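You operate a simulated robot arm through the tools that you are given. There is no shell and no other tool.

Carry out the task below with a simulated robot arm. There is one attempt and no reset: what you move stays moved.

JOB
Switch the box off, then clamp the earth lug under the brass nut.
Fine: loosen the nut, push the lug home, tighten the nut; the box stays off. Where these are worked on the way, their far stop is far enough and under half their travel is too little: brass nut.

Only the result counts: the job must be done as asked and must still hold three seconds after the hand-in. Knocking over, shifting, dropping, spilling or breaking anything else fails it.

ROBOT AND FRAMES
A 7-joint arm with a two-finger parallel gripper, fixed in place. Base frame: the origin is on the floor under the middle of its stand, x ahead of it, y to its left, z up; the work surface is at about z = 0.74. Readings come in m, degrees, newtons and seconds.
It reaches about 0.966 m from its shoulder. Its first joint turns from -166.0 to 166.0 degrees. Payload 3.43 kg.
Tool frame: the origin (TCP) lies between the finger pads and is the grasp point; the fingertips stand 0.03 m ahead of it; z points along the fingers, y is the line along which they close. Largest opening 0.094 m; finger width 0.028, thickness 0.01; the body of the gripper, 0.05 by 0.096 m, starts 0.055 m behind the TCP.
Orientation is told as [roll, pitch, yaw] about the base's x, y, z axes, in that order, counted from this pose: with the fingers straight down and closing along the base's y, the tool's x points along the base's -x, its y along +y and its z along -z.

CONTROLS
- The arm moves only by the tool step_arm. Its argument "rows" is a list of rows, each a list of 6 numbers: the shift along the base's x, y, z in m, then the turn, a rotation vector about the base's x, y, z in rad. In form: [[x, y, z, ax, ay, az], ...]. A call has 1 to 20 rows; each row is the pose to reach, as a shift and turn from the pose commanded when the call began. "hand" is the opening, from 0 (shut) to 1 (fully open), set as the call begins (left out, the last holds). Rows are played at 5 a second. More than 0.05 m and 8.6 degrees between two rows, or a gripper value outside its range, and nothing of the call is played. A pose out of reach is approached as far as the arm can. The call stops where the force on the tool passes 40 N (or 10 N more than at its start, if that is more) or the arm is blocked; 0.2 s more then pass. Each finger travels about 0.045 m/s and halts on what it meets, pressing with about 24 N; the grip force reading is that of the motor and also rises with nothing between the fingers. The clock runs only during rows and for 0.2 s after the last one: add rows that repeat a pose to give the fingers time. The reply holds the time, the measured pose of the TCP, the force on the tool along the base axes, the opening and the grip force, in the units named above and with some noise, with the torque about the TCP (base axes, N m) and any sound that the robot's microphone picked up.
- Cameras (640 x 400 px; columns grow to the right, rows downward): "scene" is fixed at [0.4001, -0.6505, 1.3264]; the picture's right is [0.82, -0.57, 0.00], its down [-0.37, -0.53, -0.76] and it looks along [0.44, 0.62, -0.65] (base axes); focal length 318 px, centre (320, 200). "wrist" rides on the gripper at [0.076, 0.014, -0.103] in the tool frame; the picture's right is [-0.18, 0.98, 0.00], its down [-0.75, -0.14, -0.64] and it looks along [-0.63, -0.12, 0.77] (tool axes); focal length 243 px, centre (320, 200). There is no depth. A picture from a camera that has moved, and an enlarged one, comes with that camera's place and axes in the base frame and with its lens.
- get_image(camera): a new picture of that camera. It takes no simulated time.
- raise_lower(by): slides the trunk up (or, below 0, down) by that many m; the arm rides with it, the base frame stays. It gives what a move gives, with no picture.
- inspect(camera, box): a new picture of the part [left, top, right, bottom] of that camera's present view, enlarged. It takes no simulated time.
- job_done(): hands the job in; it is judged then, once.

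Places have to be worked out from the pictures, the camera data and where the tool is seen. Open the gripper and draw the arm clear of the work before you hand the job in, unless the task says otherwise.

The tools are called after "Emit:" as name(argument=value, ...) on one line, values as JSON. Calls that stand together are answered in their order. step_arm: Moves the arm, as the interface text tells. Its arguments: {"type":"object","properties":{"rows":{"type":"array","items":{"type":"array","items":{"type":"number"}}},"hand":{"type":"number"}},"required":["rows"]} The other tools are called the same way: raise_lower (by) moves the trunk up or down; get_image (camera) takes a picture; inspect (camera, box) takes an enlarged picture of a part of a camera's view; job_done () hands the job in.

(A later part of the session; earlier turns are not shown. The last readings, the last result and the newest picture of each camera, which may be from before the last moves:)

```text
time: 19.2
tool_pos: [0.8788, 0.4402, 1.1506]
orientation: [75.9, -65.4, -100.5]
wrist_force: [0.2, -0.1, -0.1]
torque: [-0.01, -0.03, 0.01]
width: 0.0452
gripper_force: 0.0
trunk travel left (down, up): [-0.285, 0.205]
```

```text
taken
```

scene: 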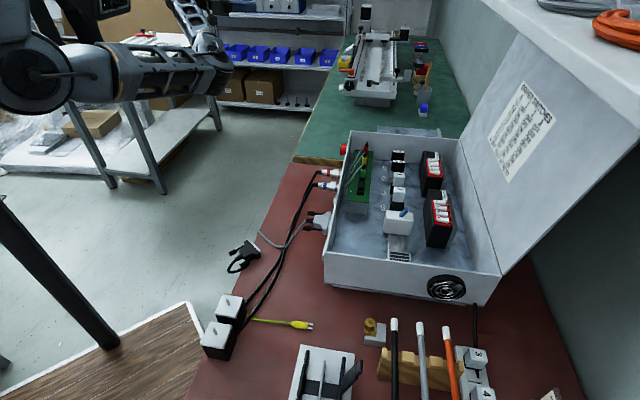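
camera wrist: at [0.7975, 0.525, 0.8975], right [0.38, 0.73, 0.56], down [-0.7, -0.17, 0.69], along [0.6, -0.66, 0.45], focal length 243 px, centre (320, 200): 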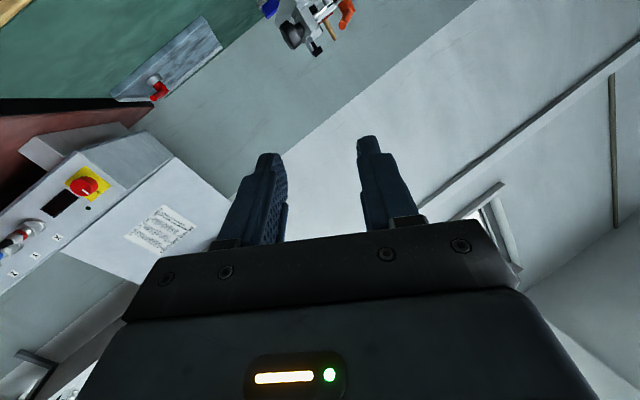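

Trunk is up and the arm is high. Now I'll turn the fingers back to pointing down (yaw -45°) while drawing in towards the robot at the same height.

Emit:
step_arm(rows=[[-0.02, -0.02, 0, 0.0506, 0.1235, 0.0033], [-0.04, -0.045, 0, 0.1012, 0.2471, 0.0066], [-0.06, -0.07, 0, 0.1519, 0.3706, 0.0099], [-0.08, -0.095, 0, 0.2025, 0.4942, 0.0132], [-0.1, -0.12, 0, 0.2531, 0.6177, 0.0165], [-0.12, -0.145, 0, 0.3037, 0.7413, 0.0198], [-0.14, -0.17, 0, 0.3543, 0.8648, 0.0231], [-0.16, -0.195, 0, 0.4049, 0.9884, 0.0264], [-0.18, -0.22, 0, 0.4556, 1.1119, 0.0297], [-0.2, -0.245, 0, 0.5062, 1.2355, 0.033], [-0.22, -0.27, 0, 0.5568, 1.359, 0.0363]])

Emit:
get_image(camera="scene")

```text
time: 20.7
tool_pos: [0.7891, 0.1932, 1.0756]
orientation: [4.4, -36.8, -54.2]
wrist_force: [-0.1, 0.8, -0.3]
torque: [0.0, -0.02, 0.03]
width: 0.045
gripper_force: 0.0
trunk travel left (down, up): [-0.285, 0.205]
stopped in row 7: the arm was blocked; the commanded pose is now the measured one
```

```text
taken
```

scene: 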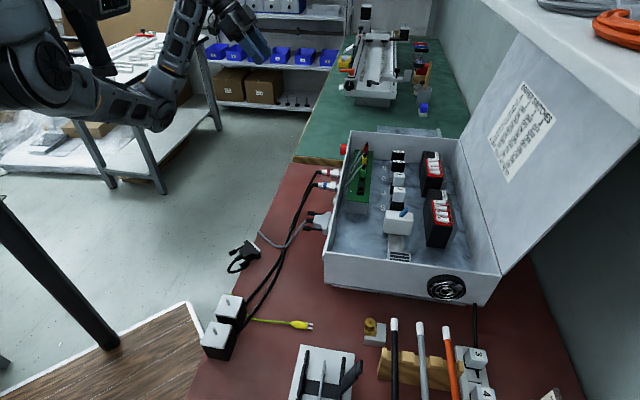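

The call stopped as "blocked" in free space, which looks like an internal joint limit or flip rather than contact. I'll hold to settle and read the pose.

Emit:
step_arm(rows=[[0, 0, 0, 0, 0, 0], [0, 0, 0, 0, 0, 0], [0, 0, 0, 0, 0, 0]])

Emit:
get_image(camera="scene")

Emit:
get_image(camera="wrist")

```text
time: 21.5
tool_pos: [0.7878, 0.1936, 1.0746]
orientation: [4.4, -36.8, -54.1]
wrist_force: [-0.3, 0.2, 0.0]
torque: [0.02, 0.0, -0.04]
width: 0.0451
gripper_force: 0.1
trunk travel left (down, up): [-0.285, 0.205]
```

```text
taken
```

scene: 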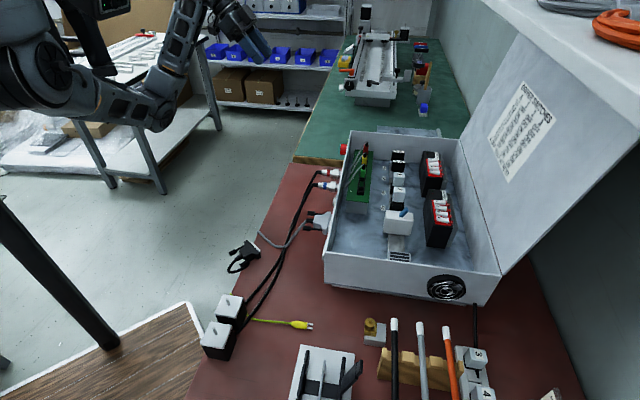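

```text
taken
camera wrist: at [0.7219, 0.2977, 1.112], right [0.85, 0.49, 0.17], down [-0.02, -0.3, 0.96], along [0.52, -0.82, -0.24], focal length 243 px, centre (320, 200)
```

wrist: 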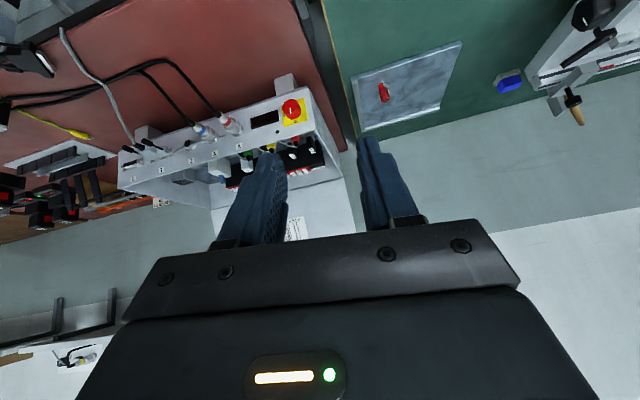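

Stable again, with the elbow clear of the bench. I'll continue in shorter calls, bringing the fingers to vertical and closer in.

Emit:
step_arm(rows=[[-0.02, -0.02, 0.01, 0.0734, 0.0789, 0.0214], [-0.04, -0.04, 0.02, 0.1469, 0.1577, 0.0428], [-0.06, -0.06, 0.03, 0.2204, 0.2366, 0.0642], [-0.08, -0.08, 0.04, 0.2938, 0.3155, 0.0857], [-0.1, -0.1, 0.05, 0.3672, 0.3943, 0.1071], [-0.12, -0.12, 0.06, 0.4407, 0.4732, 0.1285], [-0.12, -0.12, 0.06, 0.4407, 0.4732, 0.1285]])

Emit:
get_image(camera="scene")

```text
time: 22.2
tool_pos: [0.7441, 0.1153, 1.0307]
orientation: [-9.8, -28.6, -47.3]
wrist_force: [1.2, 0.2, -0.2]
torque: [-0.03, 0.03, -0.02]
width: 0.0451
gripper_force: 0.0
trunk travel left (down, up): [-0.285, 0.205]
stopped in row 3: the arm was blocked; the commanded pose is now the measured one
```

```text
taken
```

scene: 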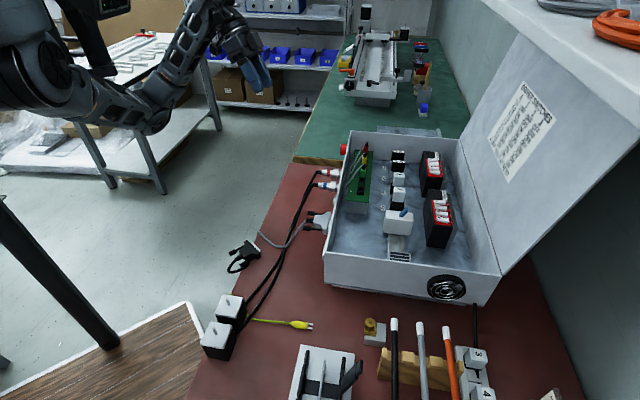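

The tool drops whenever I rotate and pull in together, so the arm seems to be switching posture between solutions. I'll try a plain translation back towards the robot, without turning, in small rows.

Emit:
step_arm(rows=[[0, 0, 0, 0, 0, 0], [-0.01, 0.005, 0.005, 0, 0, 0], [-0.02, 0.01, 0.01, 0, 0, 0], [-0.03, 0.015, 0.015, 0, 0, 0], [-0.04, 0.02, 0.02, 0, 0, 0], [-0.05, 0.025, 0.025, 0, 0, 0], [-0.06, 0.03, 0.03, 0, 0, 0], [-0.07, 0.035, 0.035, 0, 0, 0], [-0.08, 0.04, 0.04, 0, 0, 0]])

Emit:
get_image(camera="scene")

```text
time: 23.9
tool_pos: [0.6922, 0.0813, 1.0442]
orientation: [-14.3, -30.6, -53.9]
wrist_force: [0.6, -0.5, -0.2]
torque: [0.03, 0.03, -0.05]
width: 0.0452
gripper_force: 0.0
trunk travel left (down, up): [-0.285, 0.205]
stopped in row 8: the arm was blocked; the commanded pose is now the measured one
```

```text
taken
```

scene: 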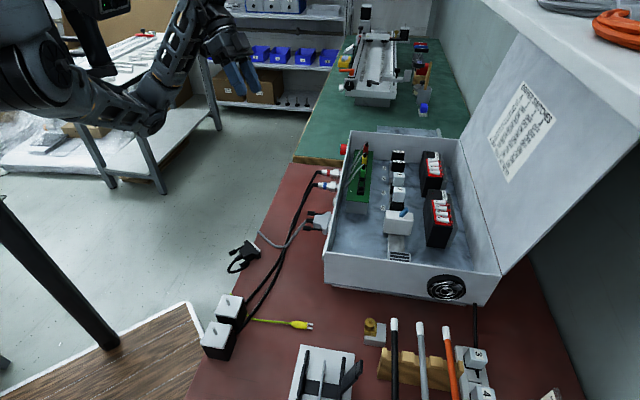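

It followed for seven rows, then stalled when asked to go further in and left. The elbow is low and seems limited. I'll extend the arm outward and up over the free floor gap so that it can straighten.

Emit:
step_arm(rows=[[0, 0, 0, 0, 0, 0], [0.01, 0.015, 0.01, 0, 0, 0], [0.02, 0.03, 0.02, 0, 0, 0], [0.03, 0.045, 0.03, 0, 0, 0], [0.04, 0.06, 0.04, 0, 0, 0], [0.05, 0.075, 0.05, 0, 0, 0], [0.06, 0.09, 0.06, 0, 0, 0], [0.07, 0.105, 0.07, 0, 0, 0], [0.08, 0.12, 0.08, 0, 0, 0], [0.09, 0.135, 0.09, 0, 0, 0], [0.1, 0.15, 0.1, 0, 0, 0]])

Emit:
get_image(camera="scene")

```text
time: 25.2
tool_pos: [0.7273, 0.1203, 1.0389]
orientation: [-23.6, -34.6, -49.6]
wrist_force: [0.2, 0.9, -0.2]
torque: [0.0, 0.03, 0.01]
width: 0.0451
gripper_force: 0.1
trunk travel left (down, up): [-0.285, 0.205]
stopped in row 6: the arm was blocked; the commanded pose is now the measured one
```

```text
taken
```

scene: 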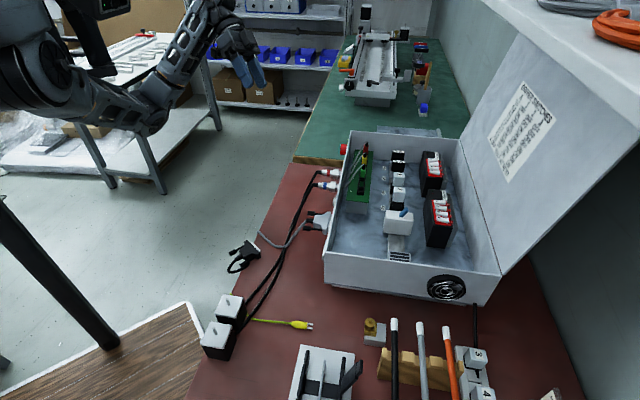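

The tool is drifting in roll rather than following, so something on the arm itself is probably in contact. I'll enlarge the view of the arm.

Emit:
inspect(camera="scene", box=[0, 0, 300, 180])

Emit:
get_image(camera="wrist")

```text
2.13 times, centred on (150, 90) of scene
camera zoom: at [0.4001, -0.6505, 1.3264], right [0.82, -0.57, 0.0], down [-0.37, -0.53, -0.76], along [0.44, 0.62, -0.65], focal length 679 px, centre (683, 435)
```

zoom: 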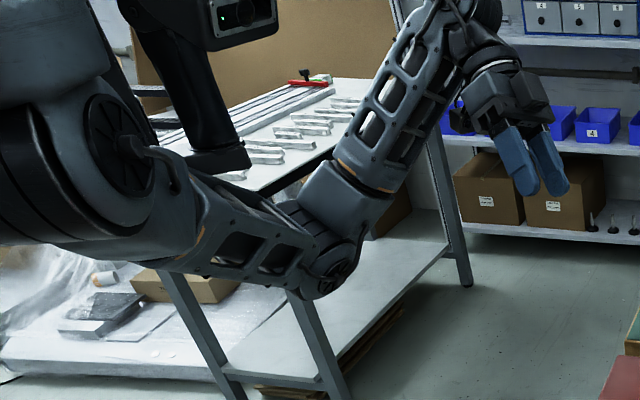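

```text
taken
camera wrist: at [0.6967, 0.2431, 1.0666], right [0.93, 0.3, -0.22], down [0.26, -0.11, 0.96], along [0.26, -0.95, -0.18], focal length 243 px, centre (320, 200)
```

wrist: 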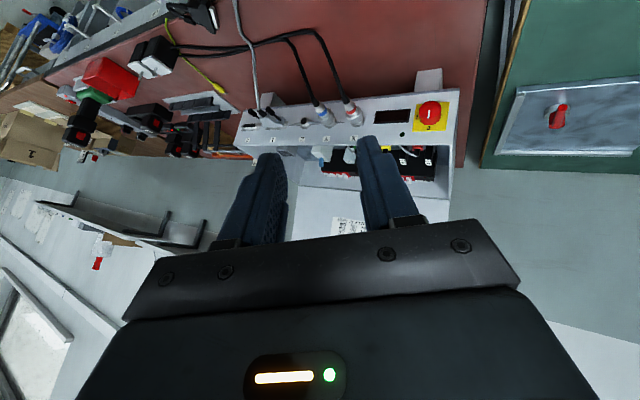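

The elbow is tucked low on the left and the hand is folded close to the forearm. I'll test a small yaw back to the left to see whether the arm follows that freely.

Emit:
step_arm(rows=[[0, 0, 0, 0, 0, 0], [0, 0, 0, 0, 0, 0.06], [0, 0, 0, 0, 0, 0.12], [0, 0, 0, 0, 0, 0.18], [0, 0, 0, 0, 0, 0.24], [0, 0, 0, 0, 0, 0.3], [0, 0, 0, 0, 0, 0.3]])

Emit:
inspect(camera="scene", box=[0, 0, 300, 180])

```text
time: 26.8
tool_pos: [0.7273, 0.1218, 1.0379]
orientation: [-23.5, -34.6, -32.5]
wrist_force: [-0.4, -0.1, -0.2]
torque: [-0.01, 0.05, 0.02]
width: 0.0449
gripper_force: 0.0
trunk travel left (down, up): [-0.285, 0.205]
```

```text
2.13 times, centred on (150, 90) of scene
camera zoom: at [0.4001, -0.6505, 1.3264], right [0.82, -0.57, 0.0], down [-0.37, -0.53, -0.76], along [0.44, 0.62, -0.65], focal length 679 px, centre (683, 435)
```

zoom: 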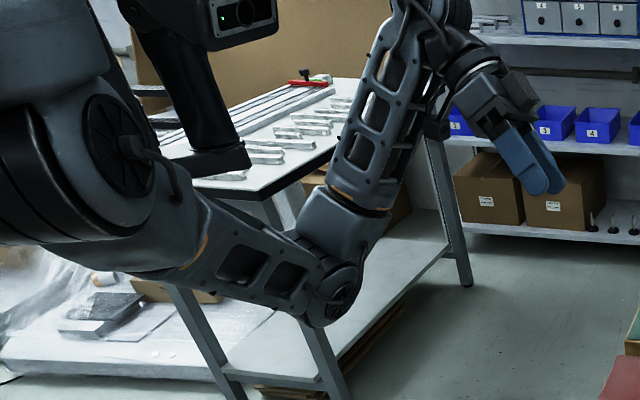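

Yaw to the left follows cleanly. Next I undo the accumulated roll in small steps.

Emit:
step_arm(rows=[[0, 0, 0, 0.0474, -0.0302, 0.0388], [0, 0, 0, 0.0949, -0.0604, 0.0776], [0, 0, 0, 0.1423, -0.0906, 0.1164], [0, 0, 0, 0.1897, -0.1209, 0.1553], [0, 0, 0, 0.2372, -0.1511, 0.1941], [0, 0, 0, 0.2846, -0.1813, 0.2329], [0, 0, 0, 0.2846, -0.1813, 0.2329]])

Emit:
inspect(camera="scene", box=[0, 0, 300, 180])

```text
time: 28.4
tool_pos: [0.7281, 0.1217, 1.0388]
orientation: [0.0, -34.5, -32.5]
wrist_force: [0.9, 0.2, 1.1]
torque: [0.01, 0.03, -0.01]
width: 0.0453
gripper_force: 0.0
trunk travel left (down, up): [-0.285, 0.205]
```

```text
2.13 times, centred on (150, 90) of scene
camera zoom: at [0.4001, -0.6505, 1.3264], right [0.82, -0.57, 0.0], down [-0.37, -0.53, -0.76], along [0.44, 0.62, -0.65], focal length 679 px, centre (683, 435)
```

zoom: 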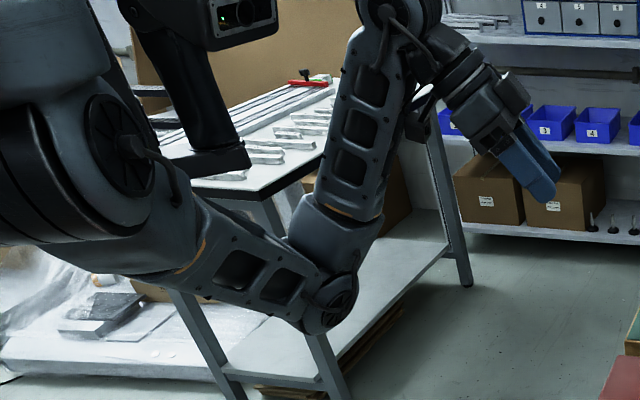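

Roll is removed and tracking is good. I'll continue with yaw back to 0.

Emit:
step_arm(rows=[[0, 0, 0, 0, 0, 0.095], [0, 0, 0, 0, 0, 0.19], [0, 0, 0, 0, 0, 0.284], [0, 0, 0, 0, 0, 0.378], [0, 0, 0, 0, 0, 0.473], [0, 0, 0, 0, 0, 0.567], [0, 0, 0, 0, 0, 0.567]])

Emit:
inspect(camera="scene", box=[0, 0, 300, 180])

```text
time: 30.0
tool_pos: [0.7273, 0.1228, 1.037]
orientation: [-0.5, -34.4, 0.4]
wrist_force: [-0.2, 0.2, -0.7]
torque: [-0.01, -0.04, 0.01]
width: 0.0456
gripper_force: 0.0
trunk travel left (down, up): [-0.285, 0.205]
```

```text
2.13 times, centred on (150, 90) of scene
camera zoom: at [0.4001, -0.6505, 1.3264], right [0.82, -0.57, 0.0], down [-0.37, -0.53, -0.76], along [0.44, 0.62, -0.65], focal length 679 px, centre (683, 435)
```

zoom: 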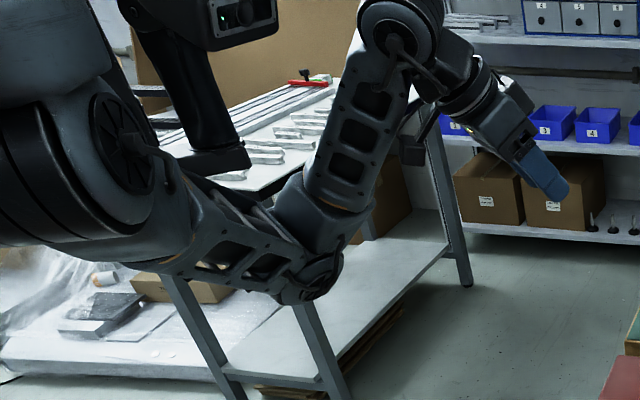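

Now I'll tilt the fingers to vertical (about base y) in place.

Emit:
step_arm(rows=[[0, 0, 0.005, 0, 0.1, 0], [0, 0, 0.01, 0, 0.2, 0], [0, 0, 0.02, 0, 0.3, 0], [0, 0, 0.03, 0, 0.4, 0], [0, 0, 0.04, 0, 0.5, 0], [0, 0, 0.05, 0, 0.6, 0], [0, 0, 0.05, 0, 0.6, 0]])

Emit:
get_image(camera="scene")

```text
time: 30.6
tool_pos: [0.717, 0.0995, 0.9996]
orientation: [-11.3, -20.0, 4.7]
wrist_force: [-0.4, -0.1, -0.5]
torque: [0.03, 0.04, 0.0]
width: 0.0454
gripper_force: 0.1
trunk travel left (down, up): [-0.285, 0.205]
stopped in row 3: the arm was blocked; the commanded pose is now the measured one
```

```text
taken
```

scene: 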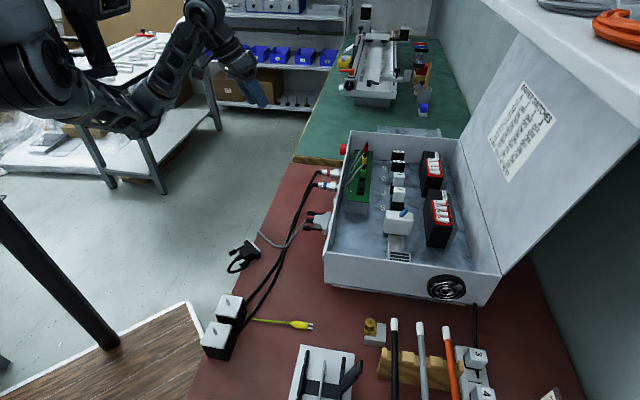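

Tilting to vertical stalls again because the wrist must rise, and the upper arm seems to sit under the black mast beside the shoulder. I'll raise the trunk for clearance, then sweep the hand to the right so the elbow comes out from under it.

Emit:
raise_lower(by=0.13)

Emit:
step_arm(rows=[[0, -0.02, 0, 0, 0, 0], [0, -0.04, 0, 0, 0, 0], [0, -0.06, 0, 0, 0, 0], [0, -0.08, 0, 0, 0, 0], [0, -0.1, 0, 0, 0, 0], [0, -0.12, 0, 0, 0, 0]])

Emit:
get_image(camera="scene")

```text
time: 32.2
tool_pos: [0.7173, 0.1004, 1.1298]
orientation: [-11.3, -20.0, 4.8]
wrist_force: [-0.7, -0.3, -0.6]
torque: [0.01, 0.03, 0.02]
width: 0.0449
gripper_force: 0.0
trunk travel left (down, up): [-0.415, 0.075]
```

```text
time: 33.6
tool_pos: [0.7176, -0.0185, 1.1318]
orientation: [-11.3, -20.0, 4.8]
wrist_force: [0.9, 0.6, 0.1]
torque: [0.0, 0.01, 0.0]
width: 0.045
gripper_force: 0.0
trunk travel left (down, up): [-0.415, 0.075]
```

```text
taken
```

scene: 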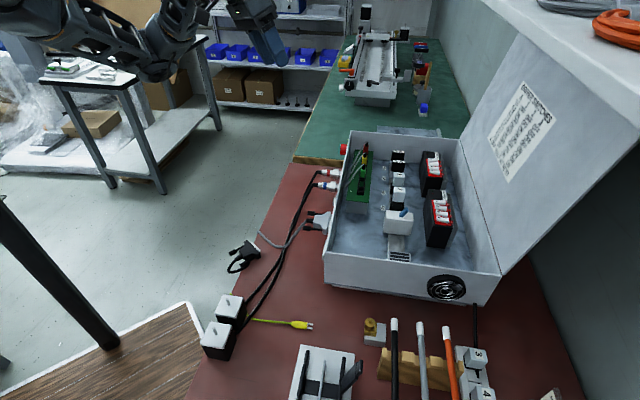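

Smooth. I'll continue right by another 0.2 m at this height.

Emit:
step_arm(rows=[[-0.005, -0.025, 0, 0, 0, 0], [-0.01, -0.05, 0, 0, 0, 0], [-0.015, -0.075, 0, 0, 0, 0], [-0.02, -0.1, 0, 0, 0, 0], [-0.025, -0.125, 0, 0, 0, 0], [-0.03, -0.15, 0, 0, 0, 0], [-0.035, -0.175, 0, 0, 0, 0], [-0.04, -0.2, 0, 0, 0, 0]])

Emit:
get_image(camera="scene")

```text
time: 35.4
tool_pos: [0.6778, -0.2189, 1.1286]
orientation: [-11.2, -20.0, 4.9]
wrist_force: [-0.8, -0.5, 1.6]
torque: [-0.01, 0.02, -0.03]
width: 0.0448
gripper_force: 0.0
trunk travel left (down, up): [-0.415, 0.075]
```

```text
taken
```

scene: 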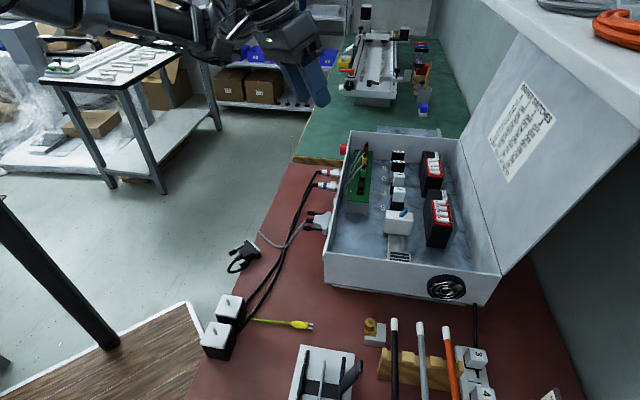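

Arm is out to the right and calm. Now I straighten the fingers to vertical with zero yaw.

Emit:
step_arm(rows=[[0, 0, 0, 0.0357, 0.0712, -0.0101], [0, 0, 0, 0.0714, 0.1424, -0.0201], [0, 0, 0, 0.1071, 0.2136, -0.0302], [0, 0, 0, 0.1428, 0.2848, -0.0402], [0, 0, 0, 0.1785, 0.356, -0.0503], [0, 0, 0, 0.1785, 0.356, -0.0503]])

Emit:
get_image(camera="scene")

Emit:
get_image(camera="wrist")

```text
time: 36.8
tool_pos: [0.6777, -0.2205, 1.1304]
orientation: [-0.1, 0.1, 0.0]
wrist_force: [0.6, 0.4, 0.4]
torque: [0.01, -0.04, -0.02]
width: 0.0453
gripper_force: 0.1
trunk travel left (down, up): [-0.415, 0.075]
```

```text
taken
```

scene: 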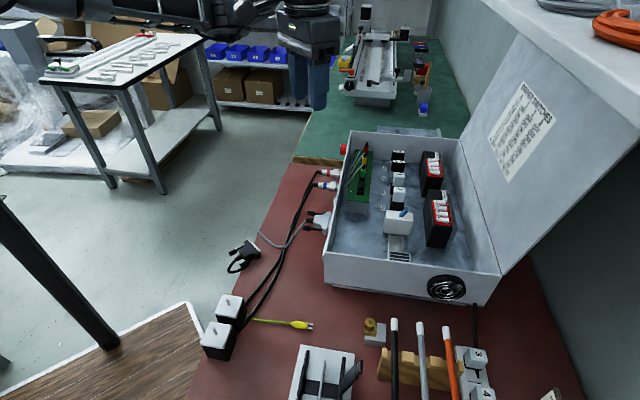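

```text
taken
camera wrist: at [0.6018, -0.2058, 1.2322], right [0.19, 0.98, 0.0], down [0.75, -0.14, 0.64], along [0.63, -0.12, -0.77], focal length 243 px, centre (320, 200)
```

wrist: 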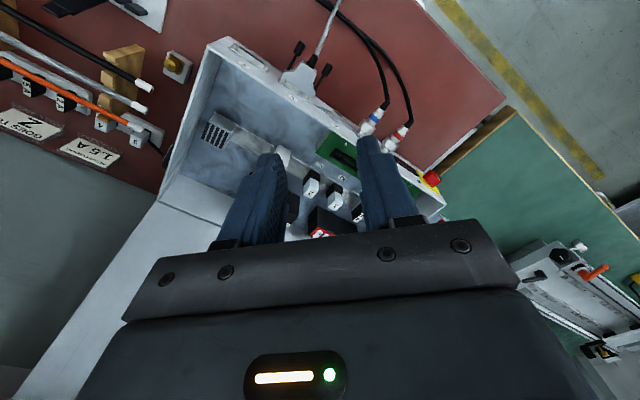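

Recovered: fingers vertical, arm high. Now I'll go over to the lug and nut area, yawed -45° along the lug's direction, staying high for a look.

Emit:
step_arm(rows=[[-0.015, -0.03, -0.012, 0, 0, -0.1], [-0.03, -0.06, -0.024, 0, 0, -0.2], [-0.045, -0.09, -0.036, 0, 0, -0.3], [-0.06, -0.12, -0.048, 0, 0, -0.4], [-0.075, -0.15, -0.06, 0, 0, -0.5], [-0.08, -0.17, -0.072, 0, 0, -0.6], [-0.085, -0.19, -0.084, 0, 0, -0.7], [-0.09, -0.2, -0.096, 0, 0, -0.785], [-0.09, -0.2, -0.13, 0, 0, -0.785]], hand=1)

Emit:
get_image(camera="scene")

Emit:
get_image(camera="wrist")

```text
time: 38.8
tool_pos: [0.5892, -0.4199, 1.0034]
orientation: [0.1, 0.0, -45.1]
wrist_force: [-0.7, 0.5, 0.3]
torque: [0.0, 0.01, 0.03]
width: 0.094
gripper_force: 0.1
trunk travel left (down, up): [-0.415, 0.075]
```

```text
taken
```

scene: 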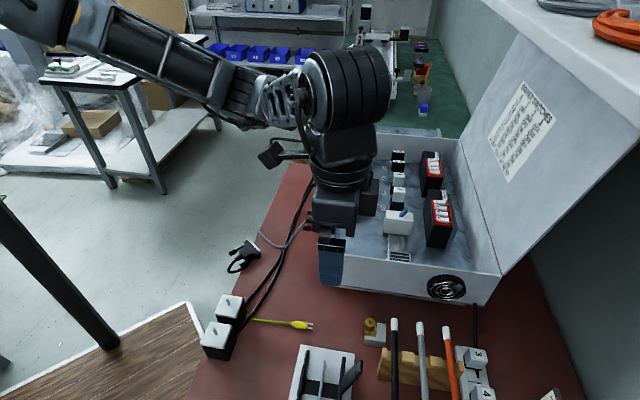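

```text
taken
camera wrist: at [0.5455, -0.3553, 1.1052], right [0.83, 0.56, 0.0], down [0.43, -0.63, 0.64], along [0.36, -0.53, -0.77], focal length 243 px, centre (320, 200)
```

wrist: 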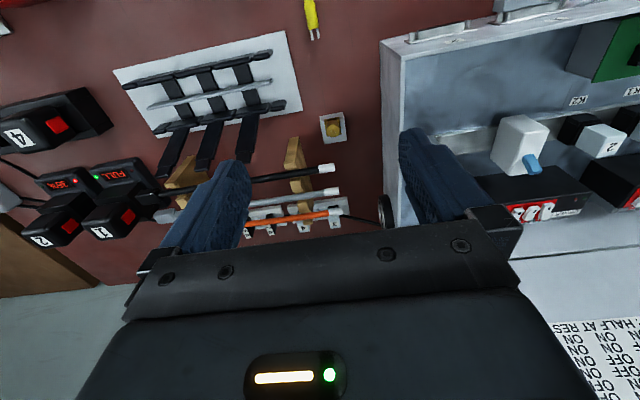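

Emit:
inspect(camera="wrist", box=[290, 90, 370, 160])

Emit:
inspect(camera="wrist", box=[270, 0, 370, 60])

```text
5.71 times, centred on (330, 125) of wrist
camera zoom: at [0.5455, -0.3553, 1.1052], right [0.83, 0.56, 0.0], down [0.43, -0.63, 0.64], along [0.36, -0.53, -0.77], focal length 1386 px, centre (263, 629)
```

zoom: 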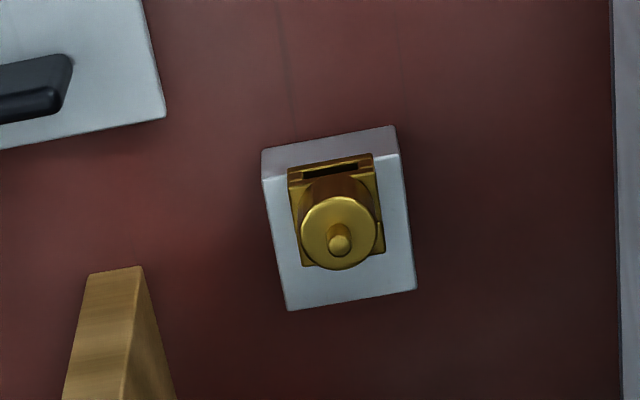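

```text
6.40 times, centred on (320, 30) of wrist
camera zoom: at [0.5455, -0.3553, 1.1052], right [0.83, 0.56, 0.0], down [0.43, -0.63, 0.64], along [0.36, -0.53, -0.77], focal length 1553 px, centre (320, 1288)
```

zoom: 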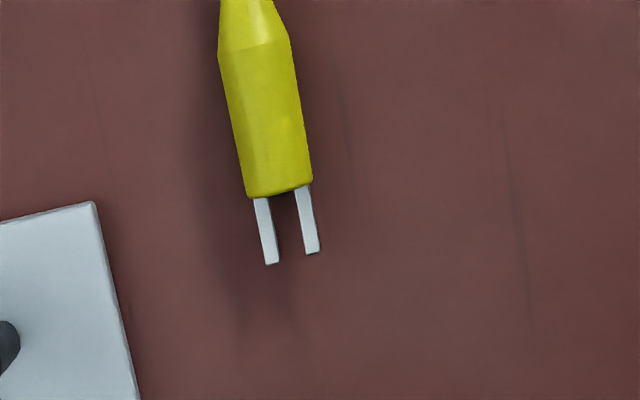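

I see the geometry: the nut (about 19 mm across) is at about (0.642,-0.462), top z≈0.784. Its slot faces the lug, and the lug lies about 0.1 m in front, on the same 45° line. I'll move over the nut at yaw -90° and check alignment before loosening it counter-clockwise.

Emit:
step_arm(rows=[[0.007, -0.005, -0.01, 0, 0, -0.1], [0.014, -0.01, -0.02, 0, 0, -0.2], [0.021, -0.015, -0.03, 0, 0, -0.3], [0.028, -0.02, -0.04, 0, 0, -0.4], [0.035, -0.026, -0.05, 0, 0, -0.5], [0.042, -0.032, -0.06, 0, 0, -0.6], [0.049, -0.038, -0.07, 0, 0, -0.7], [0.053, -0.042, -0.08, 0, 0, -0.785], [0.053, -0.042, -0.1, 0, 0, -0.785]], hand=0.38)

Emit:
get_image(camera="wrist")

Emit:
get_image(camera="scene")

```text
time: 40.8
tool_pos: [0.6406, -0.4597, 0.9003]
orientation: [0.0, 0.0, -90.1]
wrist_force: [0.1, 0.3, -1.2]
torque: [0.01, -0.02, -0.02]
width: 0.0357
gripper_force: 0.1
trunk travel left (down, up): [-0.415, 0.075]
```

```text
taken
camera wrist: at [0.6561, -0.3833, 1.002], right [0.98, -0.19, 0.0], down [-0.14, -0.75, 0.64], along [-0.12, -0.63, -0.77], focal length 243 px, centre (320, 200)
```

wrist: 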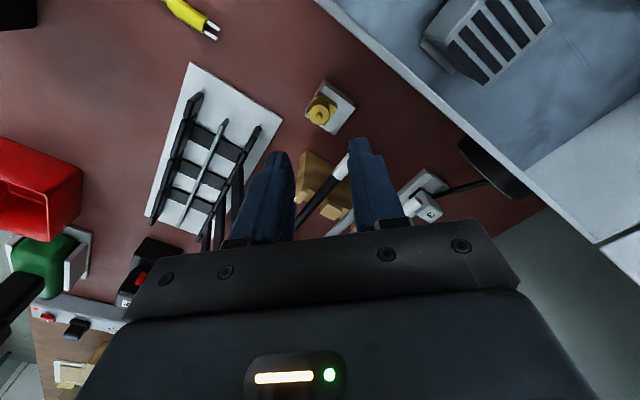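

```text
taken
```

scene: 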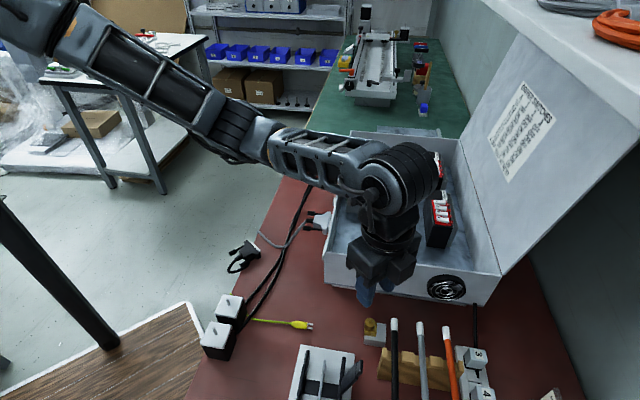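

Emit:
inspect(camera="wrist", box=[285, 70, 365, 150])

Emit:
inspect(camera="scene", box=[330, 260, 430, 360])

```text
5.00 times, centred on (325, 110) of wrist
camera zoom: at [0.6561, -0.3833, 1.002], right [0.98, -0.19, 0.0], down [-0.14, -0.75, 0.64], along [-0.12, -0.63, -0.77], focal length 1213 px, centre (295, 650)
```

zoom: 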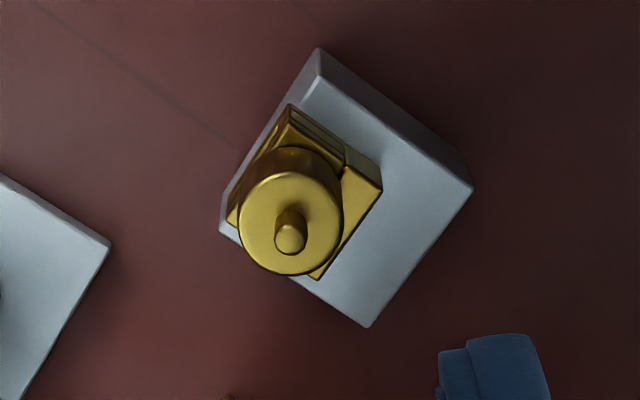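

```text
4.00 times, centred on (380, 310) of scene
camera zoom: at [0.4001, -0.6505, 1.3264], right [0.82, -0.57, 0.0], down [-0.37, -0.53, -0.76], along [0.44, 0.62, -0.65], focal length 1272 px, centre (80, -240)
```

zoom: 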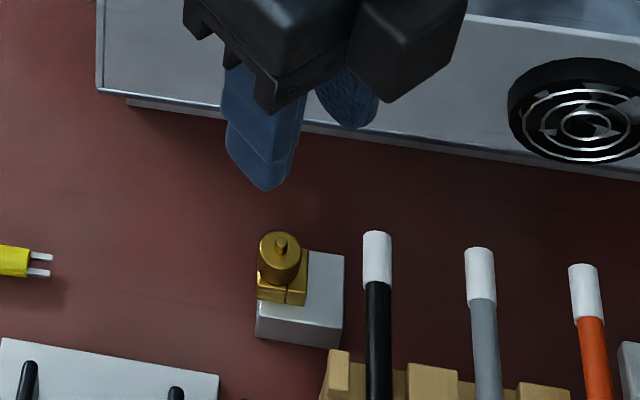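

Emit:
inspect(camera="scene", box=[355, 310, 395, 350])

Emit:
inspect(camera="wrist", box=[305, 80, 355, 140])

```text
10.00 times, centred on (375, 330) of scene
camera zoom: at [0.4001, -0.6505, 1.3264], right [0.82, -0.57, 0.0], down [-0.37, -0.53, -0.76], along [0.44, 0.62, -0.65], focal length 3181 px, centre (-230, -1100)
```

zoom: 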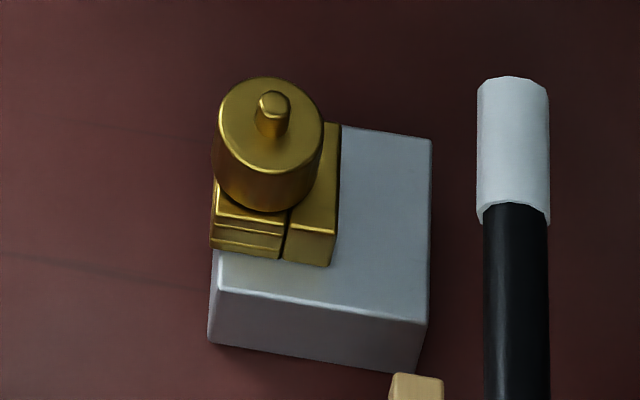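

```text
6.67 times, centred on (330, 110) of wrist
camera zoom: at [0.6561, -0.3833, 1.002], right [0.98, -0.19, 0.0], down [-0.14, -0.75, 0.64], along [-0.12, -0.63, -0.77], focal length 1618 px, centre (253, 800)
```

zoom: 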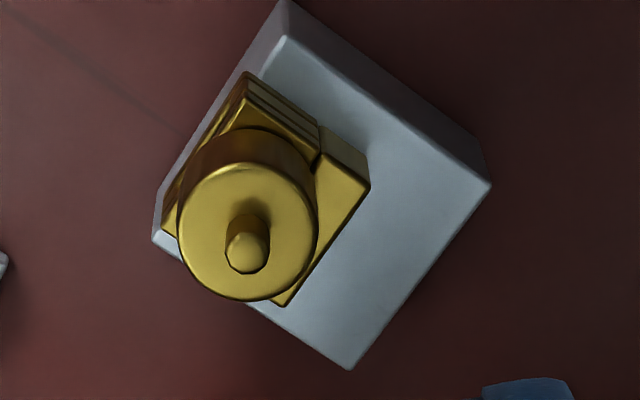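

The brass body tops out at about z 0.768 and the nut runs to about 0.784. I'll correct sideways by about 4 mm and lower so the fingertips stop at about 0.774, straddling the nut.

Emit:
step_arm(rows=[[-0.0007, -0.0037, -0.02, 0, 0, 0], [-0.0007, -0.0037, -0.04, 0, 0, 0], [-0.0007, -0.0037, -0.06, 0, 0, 0], [-0.0007, -0.0037, -0.075, 0, 0, 0], [-0.0007, -0.0037, -0.085, 0, 0, 0], [-0.0007, -0.0037, -0.096, 0, 0, 0], [-0.0007, -0.0037, -0.096, 0, 0, 0]])

Emit:
get_image(camera="wrist")

Emit:
inspect(camera="scene", box=[330, 260, 430, 360])

```text
time: 42.4
tool_pos: [0.6398, -0.4658, 0.803]
orientation: [0.1, 0.0, -90.0]
wrist_force: [-0.1, 0.3, 0.2]
torque: [0.01, -0.01, 0.02]
width: 0.0356
gripper_force: 0.0
trunk travel left (down, up): [-0.415, 0.075]
```

```text
taken
camera wrist: at [0.6547, -0.3883, 0.9054], right [0.98, -0.19, 0.0], down [-0.14, -0.75, 0.64], along [-0.12, -0.63, -0.77], focal length 243 px, centre (320, 200)
```

wrist: 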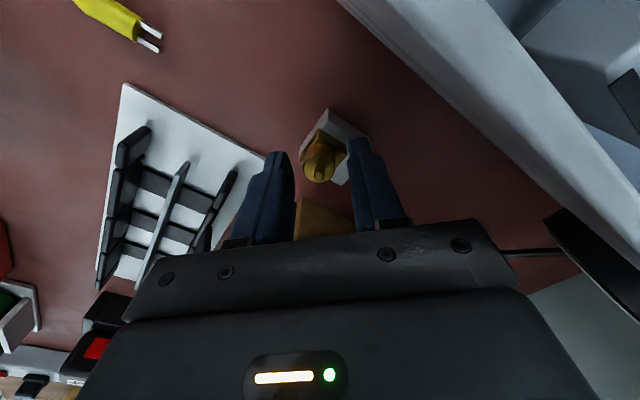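

```text
4.00 times, centred on (380, 310) of scene
camera zoom: at [0.4001, -0.6505, 1.3264], right [0.82, -0.57, 0.0], down [-0.37, -0.53, -0.76], along [0.44, 0.62, -0.65], focal length 1272 px, centre (80, -240)
```

zoom: 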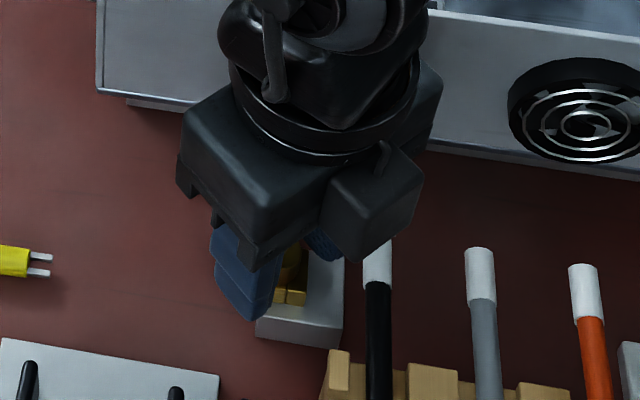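

Emit:
inspect(camera="wrist", box=[260, 100, 400, 210])

```text
3.64 times, centred on (330, 155) of wrist
camera zoom: at [0.6547, -0.3883, 0.9054], right [0.98, -0.19, 0.0], down [-0.14, -0.75, 0.64], along [-0.12, -0.63, -0.77], focal length 882 px, centre (284, 364)
```

zoom: 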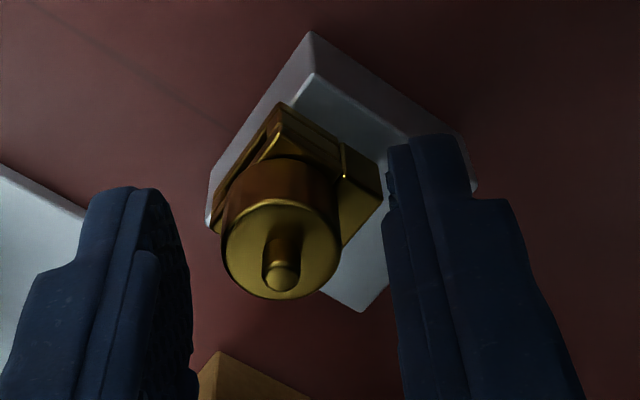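

The nut sits centred between the fingers within about 1 mm. Closing on it.

Emit:
step_arm(rows=[[0, 0, 0, 0, 0, 0], [0, 0, 0, 0, 0, 0], [0, 0, 0, 0, 0, 0]], hand=0.1)

Emit:
inspect(camera="wrist", box=[260, 100, 400, 210])

```text
time: 43.2
tool_pos: [0.6435, -0.4653, 0.8033]
orientation: [0.1, 0.0, -89.8]
wrist_force: [19.9, -6.4, -10.1]
torque: [-0.37, -0.84, 0.12]
width: 0.031
gripper_force: 44.8
trunk travel left (down, up): [-0.415, 0.075]
```

```text
3.64 times, centred on (330, 155) of wrist
camera zoom: at [0.6563, -0.3882, 0.9054], right [0.98, -0.18, 0.0], down [-0.14, -0.75, 0.64], along [-0.12, -0.63, -0.77], focal length 882 px, centre (284, 364)
```

zoom: 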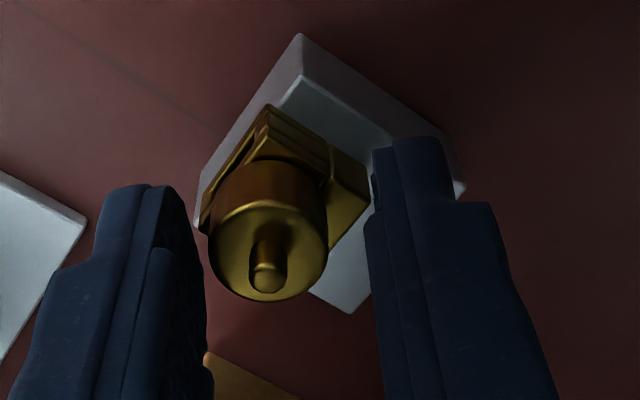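

The right finger caught the corner of the brass body (width stopped at 31 mm). I'll open, rise 5 mm, and close again higher on the nut.

Emit:
step_arm(rows=[[0, 0, 0, 0, 0, 0], [0, 0, 0, 0, 0, 0], [0, 0, 0.005, 0, 0, 0], [0, 0, 0.005, 0, 0, 0]], hand=0.38)

Emit:
inspect(camera="wrist", box=[260, 100, 400, 210])

```text
time: 44.2
tool_pos: [0.6376, -0.4656, 0.8091]
orientation: [0.0, 0.0, -90.1]
wrist_force: [-0.4, -0.1, 0.3]
torque: [-0.04, 0.03, 0.0]
width: 0.0357
gripper_force: 0.1
trunk travel left (down, up): [-0.415, 0.075]
```

```text
3.64 times, centred on (330, 155) of wrist
camera zoom: at [0.6541, -0.3884, 0.9109], right [0.98, -0.19, 0.0], down [-0.14, -0.75, 0.64], along [-0.12, -0.63, -0.77], focal length 882 px, centre (284, 364)
```

zoom: 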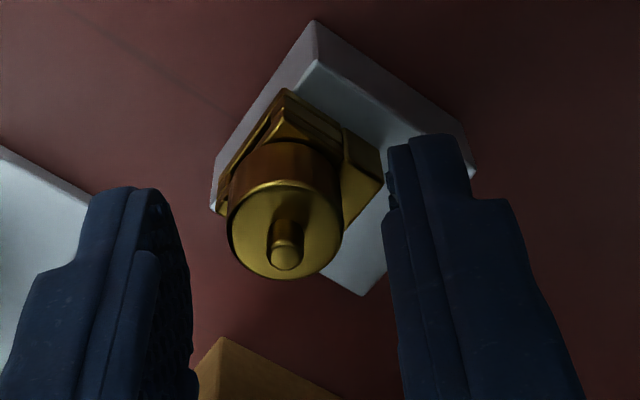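

Emit:
step_arm(rows=[[0, 0, 0, 0, 0, 0], [0, 0, 0, 0, 0, 0], [0, 0, 0, 0, 0, 0]], hand=0.1)

Emit:
inspect(camera="wrist", box=[260, 100, 400, 210])

```text
time: 45.0
tool_pos: [0.6399, -0.4652, 0.8084]
orientation: [0.1, 0.1, -90.0]
wrist_force: [3.2, -1.1, -1.2]
torque: [-0.16, -0.1, 0.04]
width: 0.018
gripper_force: 44.9
trunk travel left (down, up): [-0.415, 0.075]
```

```text
3.64 times, centred on (330, 155) of wrist
camera zoom: at [0.6546, -0.3883, 0.9108], right [0.98, -0.18, 0.0], down [-0.14, -0.75, 0.64], along [-0.12, -0.63, -0.77], focal length 882 px, centre (284, 364)
```

zoom: 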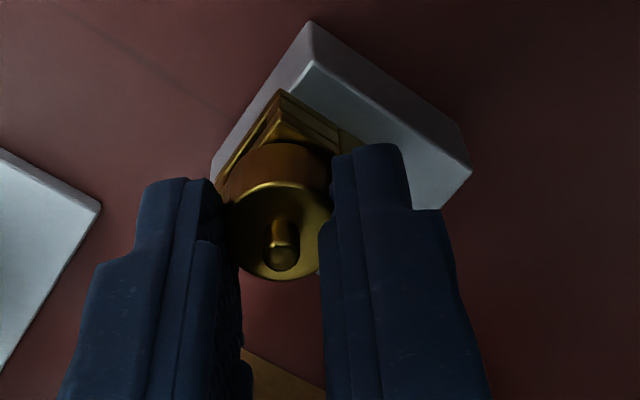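

Nut gripped at 18 mm. Now I turn counter-clockwise 45° first, watching torque.

Emit:
step_arm(rows=[[0, 0, 0, 0, 0, 0.1], [0, 0, 0, 0, 0, 0.2], [0, 0, 0, 0, 0, 0.3], [0, 0, 0, 0, 0, 0.4], [0, 0, 0, 0, 0, 0.5], [0, 0, 0, 0, 0, 0.6], [0, 0, 0, 0, 0, 0.7], [0, 0, 0, 0, 0, 0.785]])

Emit:
inspect(camera="wrist", box=[260, 100, 400, 210])

Emit:
get_image(camera="scene")

```text
time: 46.8
tool_pos: [0.6422, -0.4634, 0.8093]
orientation: [0.0, 0.0, -44.9]
wrist_force: [15.6, 12.9, 2.9]
torque: [0.85, 0.39, -0.11]
width: 0.0183
gripper_force: 45.0
trunk travel left (down, up): [-0.415, 0.075]
```

```text
3.64 times, centred on (330, 155) of wrist
camera zoom: at [0.5978, -0.4001, 0.9108], right [0.82, 0.57, 0.0], down [0.43, -0.63, 0.64], along [0.36, -0.53, -0.77], focal length 882 px, centre (284, 364)
```

zoom: 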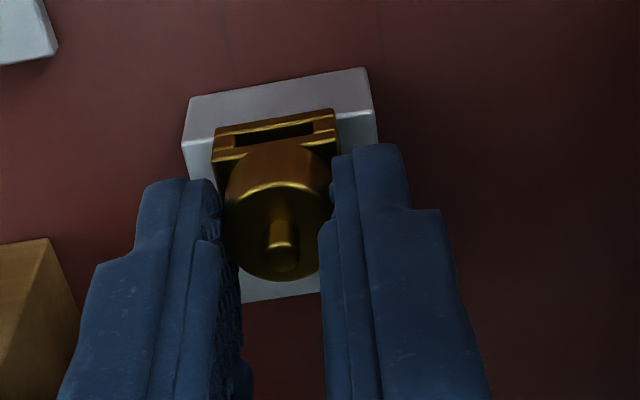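

```text
taken
```

scene: 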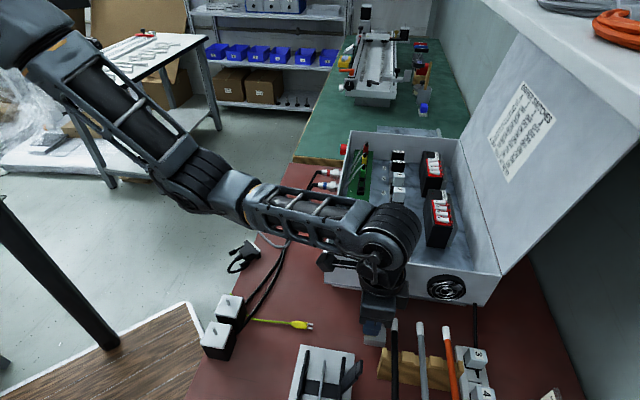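

The turn went through with little axial torque. The 20 N side force says the nut's centre is about 3 mm further in +y than my tool. I'll add that correction while turning a further 45°.

Emit:
step_arm(rows=[[0, 0.001, 0, 0, 0, 0.0], [0, 0.002, 0, 0, 0, 0.0], [0, 0.003, 0, 0, 0, 0.1], [0, 0.003, 0, 0, 0, 0.2], [0, 0.003, 0, 0, 0, 0.3], [0, 0.003, 0, 0, 0, 0.4], [0, 0.003, 0, 0, 0, 0.5], [0, 0.003, 0, 0, 0, 0.6], [0, 0.003, 0, 0, 0, 0.7], [0, 0.003, 0, 0, 0, 0.785]])

Emit:
inspect(camera="wrist", box=[260, 100, 400, 210])

```text
time: 49.0
tool_pos: [0.6399, -0.4628, 0.8089]
orientation: [-0.1, 0.0, -0.1]
wrist_force: [23.1, -12.8, 2.2]
torque: [-0.32, -0.9, 0.07]
width: 0.0182
gripper_force: 45.3
trunk travel left (down, up): [-0.415, 0.075]
```

```text
3.64 times, centred on (330, 155) of wrist
camera zoom: at [0.5646, -0.4479, 0.9109], right [0.18, 0.98, 0.0], down [0.75, -0.14, 0.64], along [0.63, -0.12, -0.77], focal length 882 px, centre (284, 364)
```

zoom: 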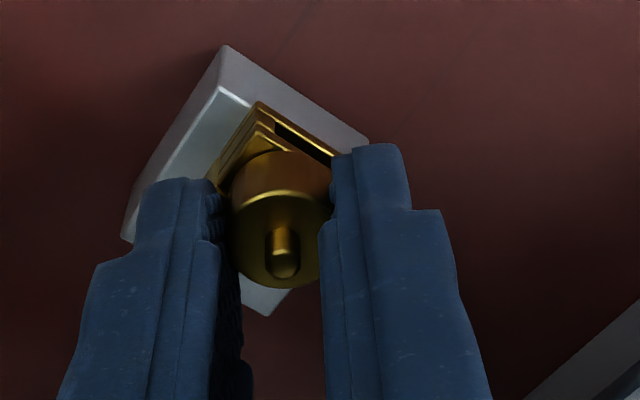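

Turned 90° so far. The remaining side forces come from the off-centre first grip. I'll open just enough to release and look at the clamp.

Emit:
step_arm(rows=[[0, 0, 0, 0, 0, 0], [0, 0, 0, 0, 0, 0], [0, 0, 0, 0, 0, 0]], hand=0.28)

Emit:
inspect(camera="wrist", box=[260, 100, 400, 210])

Emit:
inspect(camera="scene", box=[345, 300, 405, 360])

```text
time: 49.8
tool_pos: [0.6402, -0.4618, 0.8081]
orientation: [0.1, 0.1, -0.1]
wrist_force: [-0.3, 0.6, -0.2]
torque: [0.03, 0.04, 0.0]
width: 0.0265
gripper_force: 0.1
trunk travel left (down, up): [-0.415, 0.075]
```

```text
3.64 times, centred on (330, 155) of wrist
camera zoom: at [0.5643, -0.4473, 0.9105], right [0.19, 0.98, 0.0], down [0.75, -0.14, 0.64], along [0.63, -0.12, -0.77], focal length 882 px, centre (284, 364)
```

zoom: 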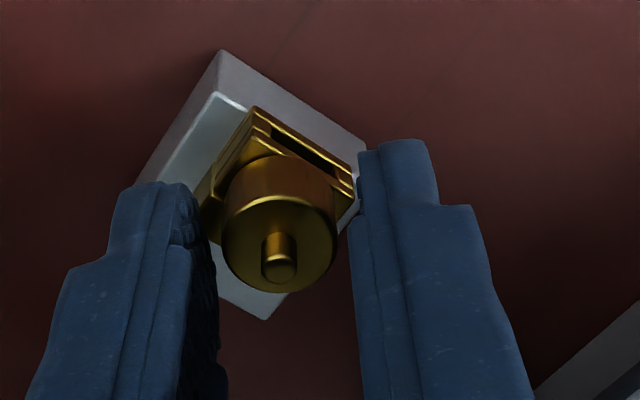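

```text
6.67 times, centred on (375, 330) of scene
camera zoom: at [0.4001, -0.6505, 1.3264], right [0.82, -0.57, 0.0], down [-0.37, -0.53, -0.76], along [0.44, 0.62, -0.65], focal length 2121 px, centre (-47, -667)
```

zoom: 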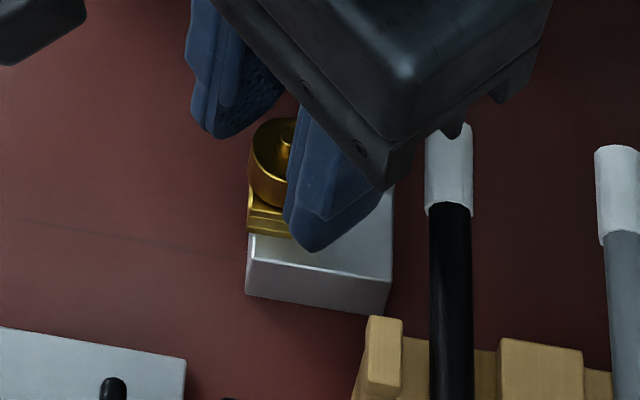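

The nut centre is at about (0.640,-0.4625), top near z 0.789. The low torque says it is turning freely counter-clockwise. I'll swing the open fingers back to -100° around the nut, recentred, ready for the next stroke.

Emit:
step_arm(rows=[[0, -0.0007, 0, 0, 0, -0.13], [0, -0.0007, 0, 0, 0, -0.26], [0, -0.0007, 0, 0, 0, -0.39], [0, -0.0007, 0, 0, 0, -0.52], [0, -0.0007, 0, 0, 0, -0.65], [0, -0.0007, 0, 0, 0, -0.78], [0, -0.0007, 0, 0, 0, -0.91], [0, -0.0007, 0, 0, 0, -1.04], [0, -0.0007, 0, 0, 0, -1.17], [0, -0.0007, 0, 0, 0, -1.3], [0, -0.0007, 0, 0, 0, -1.43], [0, -0.0007, 0, 0, 0, -1.57], [0, -0.0007, 0, 0, 0, -1.7], [0, -0.0007, 0, 0, 0, -1.7]])

Emit:
inspect(camera="wrist", box=[260, 100, 400, 210])

```text
time: 52.8
tool_pos: [0.6407, -0.4615, 0.8098]
orientation: [0.0, 0.0, -97.6]
wrist_force: [-0.2, -0.7, -0.5]
torque: [0.03, 0.02, -0.01]
width: 0.0264
gripper_force: 0.1
trunk travel left (down, up): [-0.415, 0.075]
```

```text
3.64 times, centred on (330, 155) of wrist
camera zoom: at [0.6645, -0.3883, 0.9117], right [0.95, -0.31, 0.0], down [-0.24, -0.73, 0.64], along [-0.2, -0.61, -0.77], focal length 882 px, centre (284, 364)
```

zoom: 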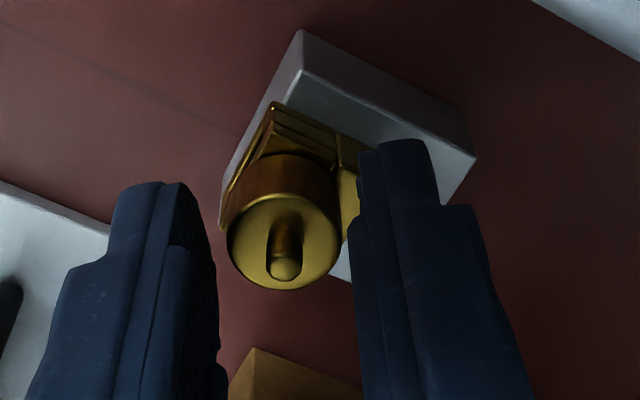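

Well centred now. Closing and turning counter-clockwise about 115°.

Emit:
step_arm(rows=[[0, 0, 0, 0, 0, 0], [0, 0, 0, 0, 0, 0], [0, 0, 0, 0, 0, 0.13], [0, 0, 0, 0, 0, 0.26], [0, 0, 0, 0, 0, 0.39], [0, 0, 0, 0, 0, 0.52], [0, 0, 0, 0, 0, 0.65], [0, 0, 0, 0, 0, 0.78], [0, 0, 0, 0, 0, 0.91], [0, 0, 0, 0, 0, 1.04], [0, 0, 0, 0, 0, 1.17], [0, 0, 0, 0, 0, 1.3], [0, 0, 0, 0, 0, 1.43], [0, 0, 0, 0, 0, 1.56], [0, 0, 0, 0, 0, 1.69], [0, 0, 0, 0, 0, 1.82], [0, 0, 0, 0, 0, 1.95]], hand=0.1)

Emit:
inspect(camera="wrist", box=[260, 100, 400, 210])

Emit:
inspect(camera="scene", box=[330, 260, 430, 360])

```text
time: 56.4
tool_pos: [0.6411, -0.4632, 0.8098]
orientation: [-0.1, 0.0, 14.4]
wrist_force: [-2.0, 0.3, 16.7]
torque: [-0.25, 0.9, 0.05]
width: 0.0181
gripper_force: 44.6
trunk travel left (down, up): [-0.415, 0.075]
```

```text
3.64 times, centred on (330, 155) of wrist
camera zoom: at [0.5628, -0.4673, 0.9112], right [-0.07, 1.0, 0.0], down [0.76, 0.05, 0.64], along [0.64, 0.04, -0.77], focal length 882 px, centre (284, 364)
```

zoom: 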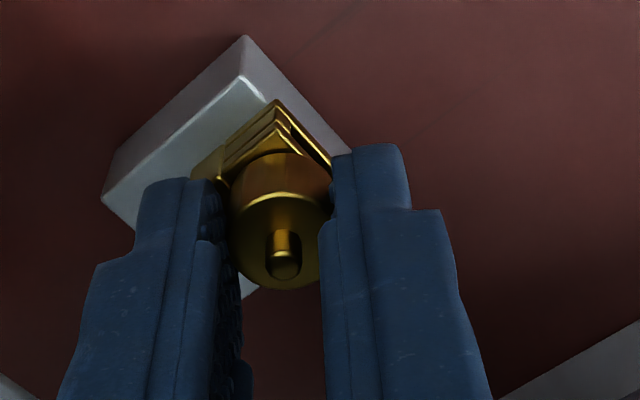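

```text
4.00 times, centred on (380, 310) of scene
camera zoom: at [0.4001, -0.6505, 1.3264], right [0.82, -0.57, 0.0], down [-0.37, -0.53, -0.76], along [0.44, 0.62, -0.65], focal length 1272 px, centre (80, -240)
```

zoom: 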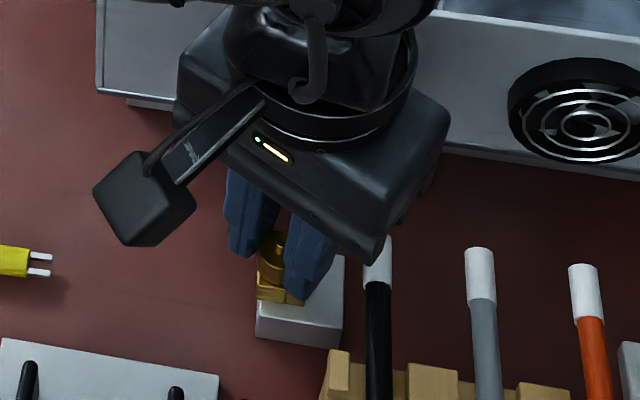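

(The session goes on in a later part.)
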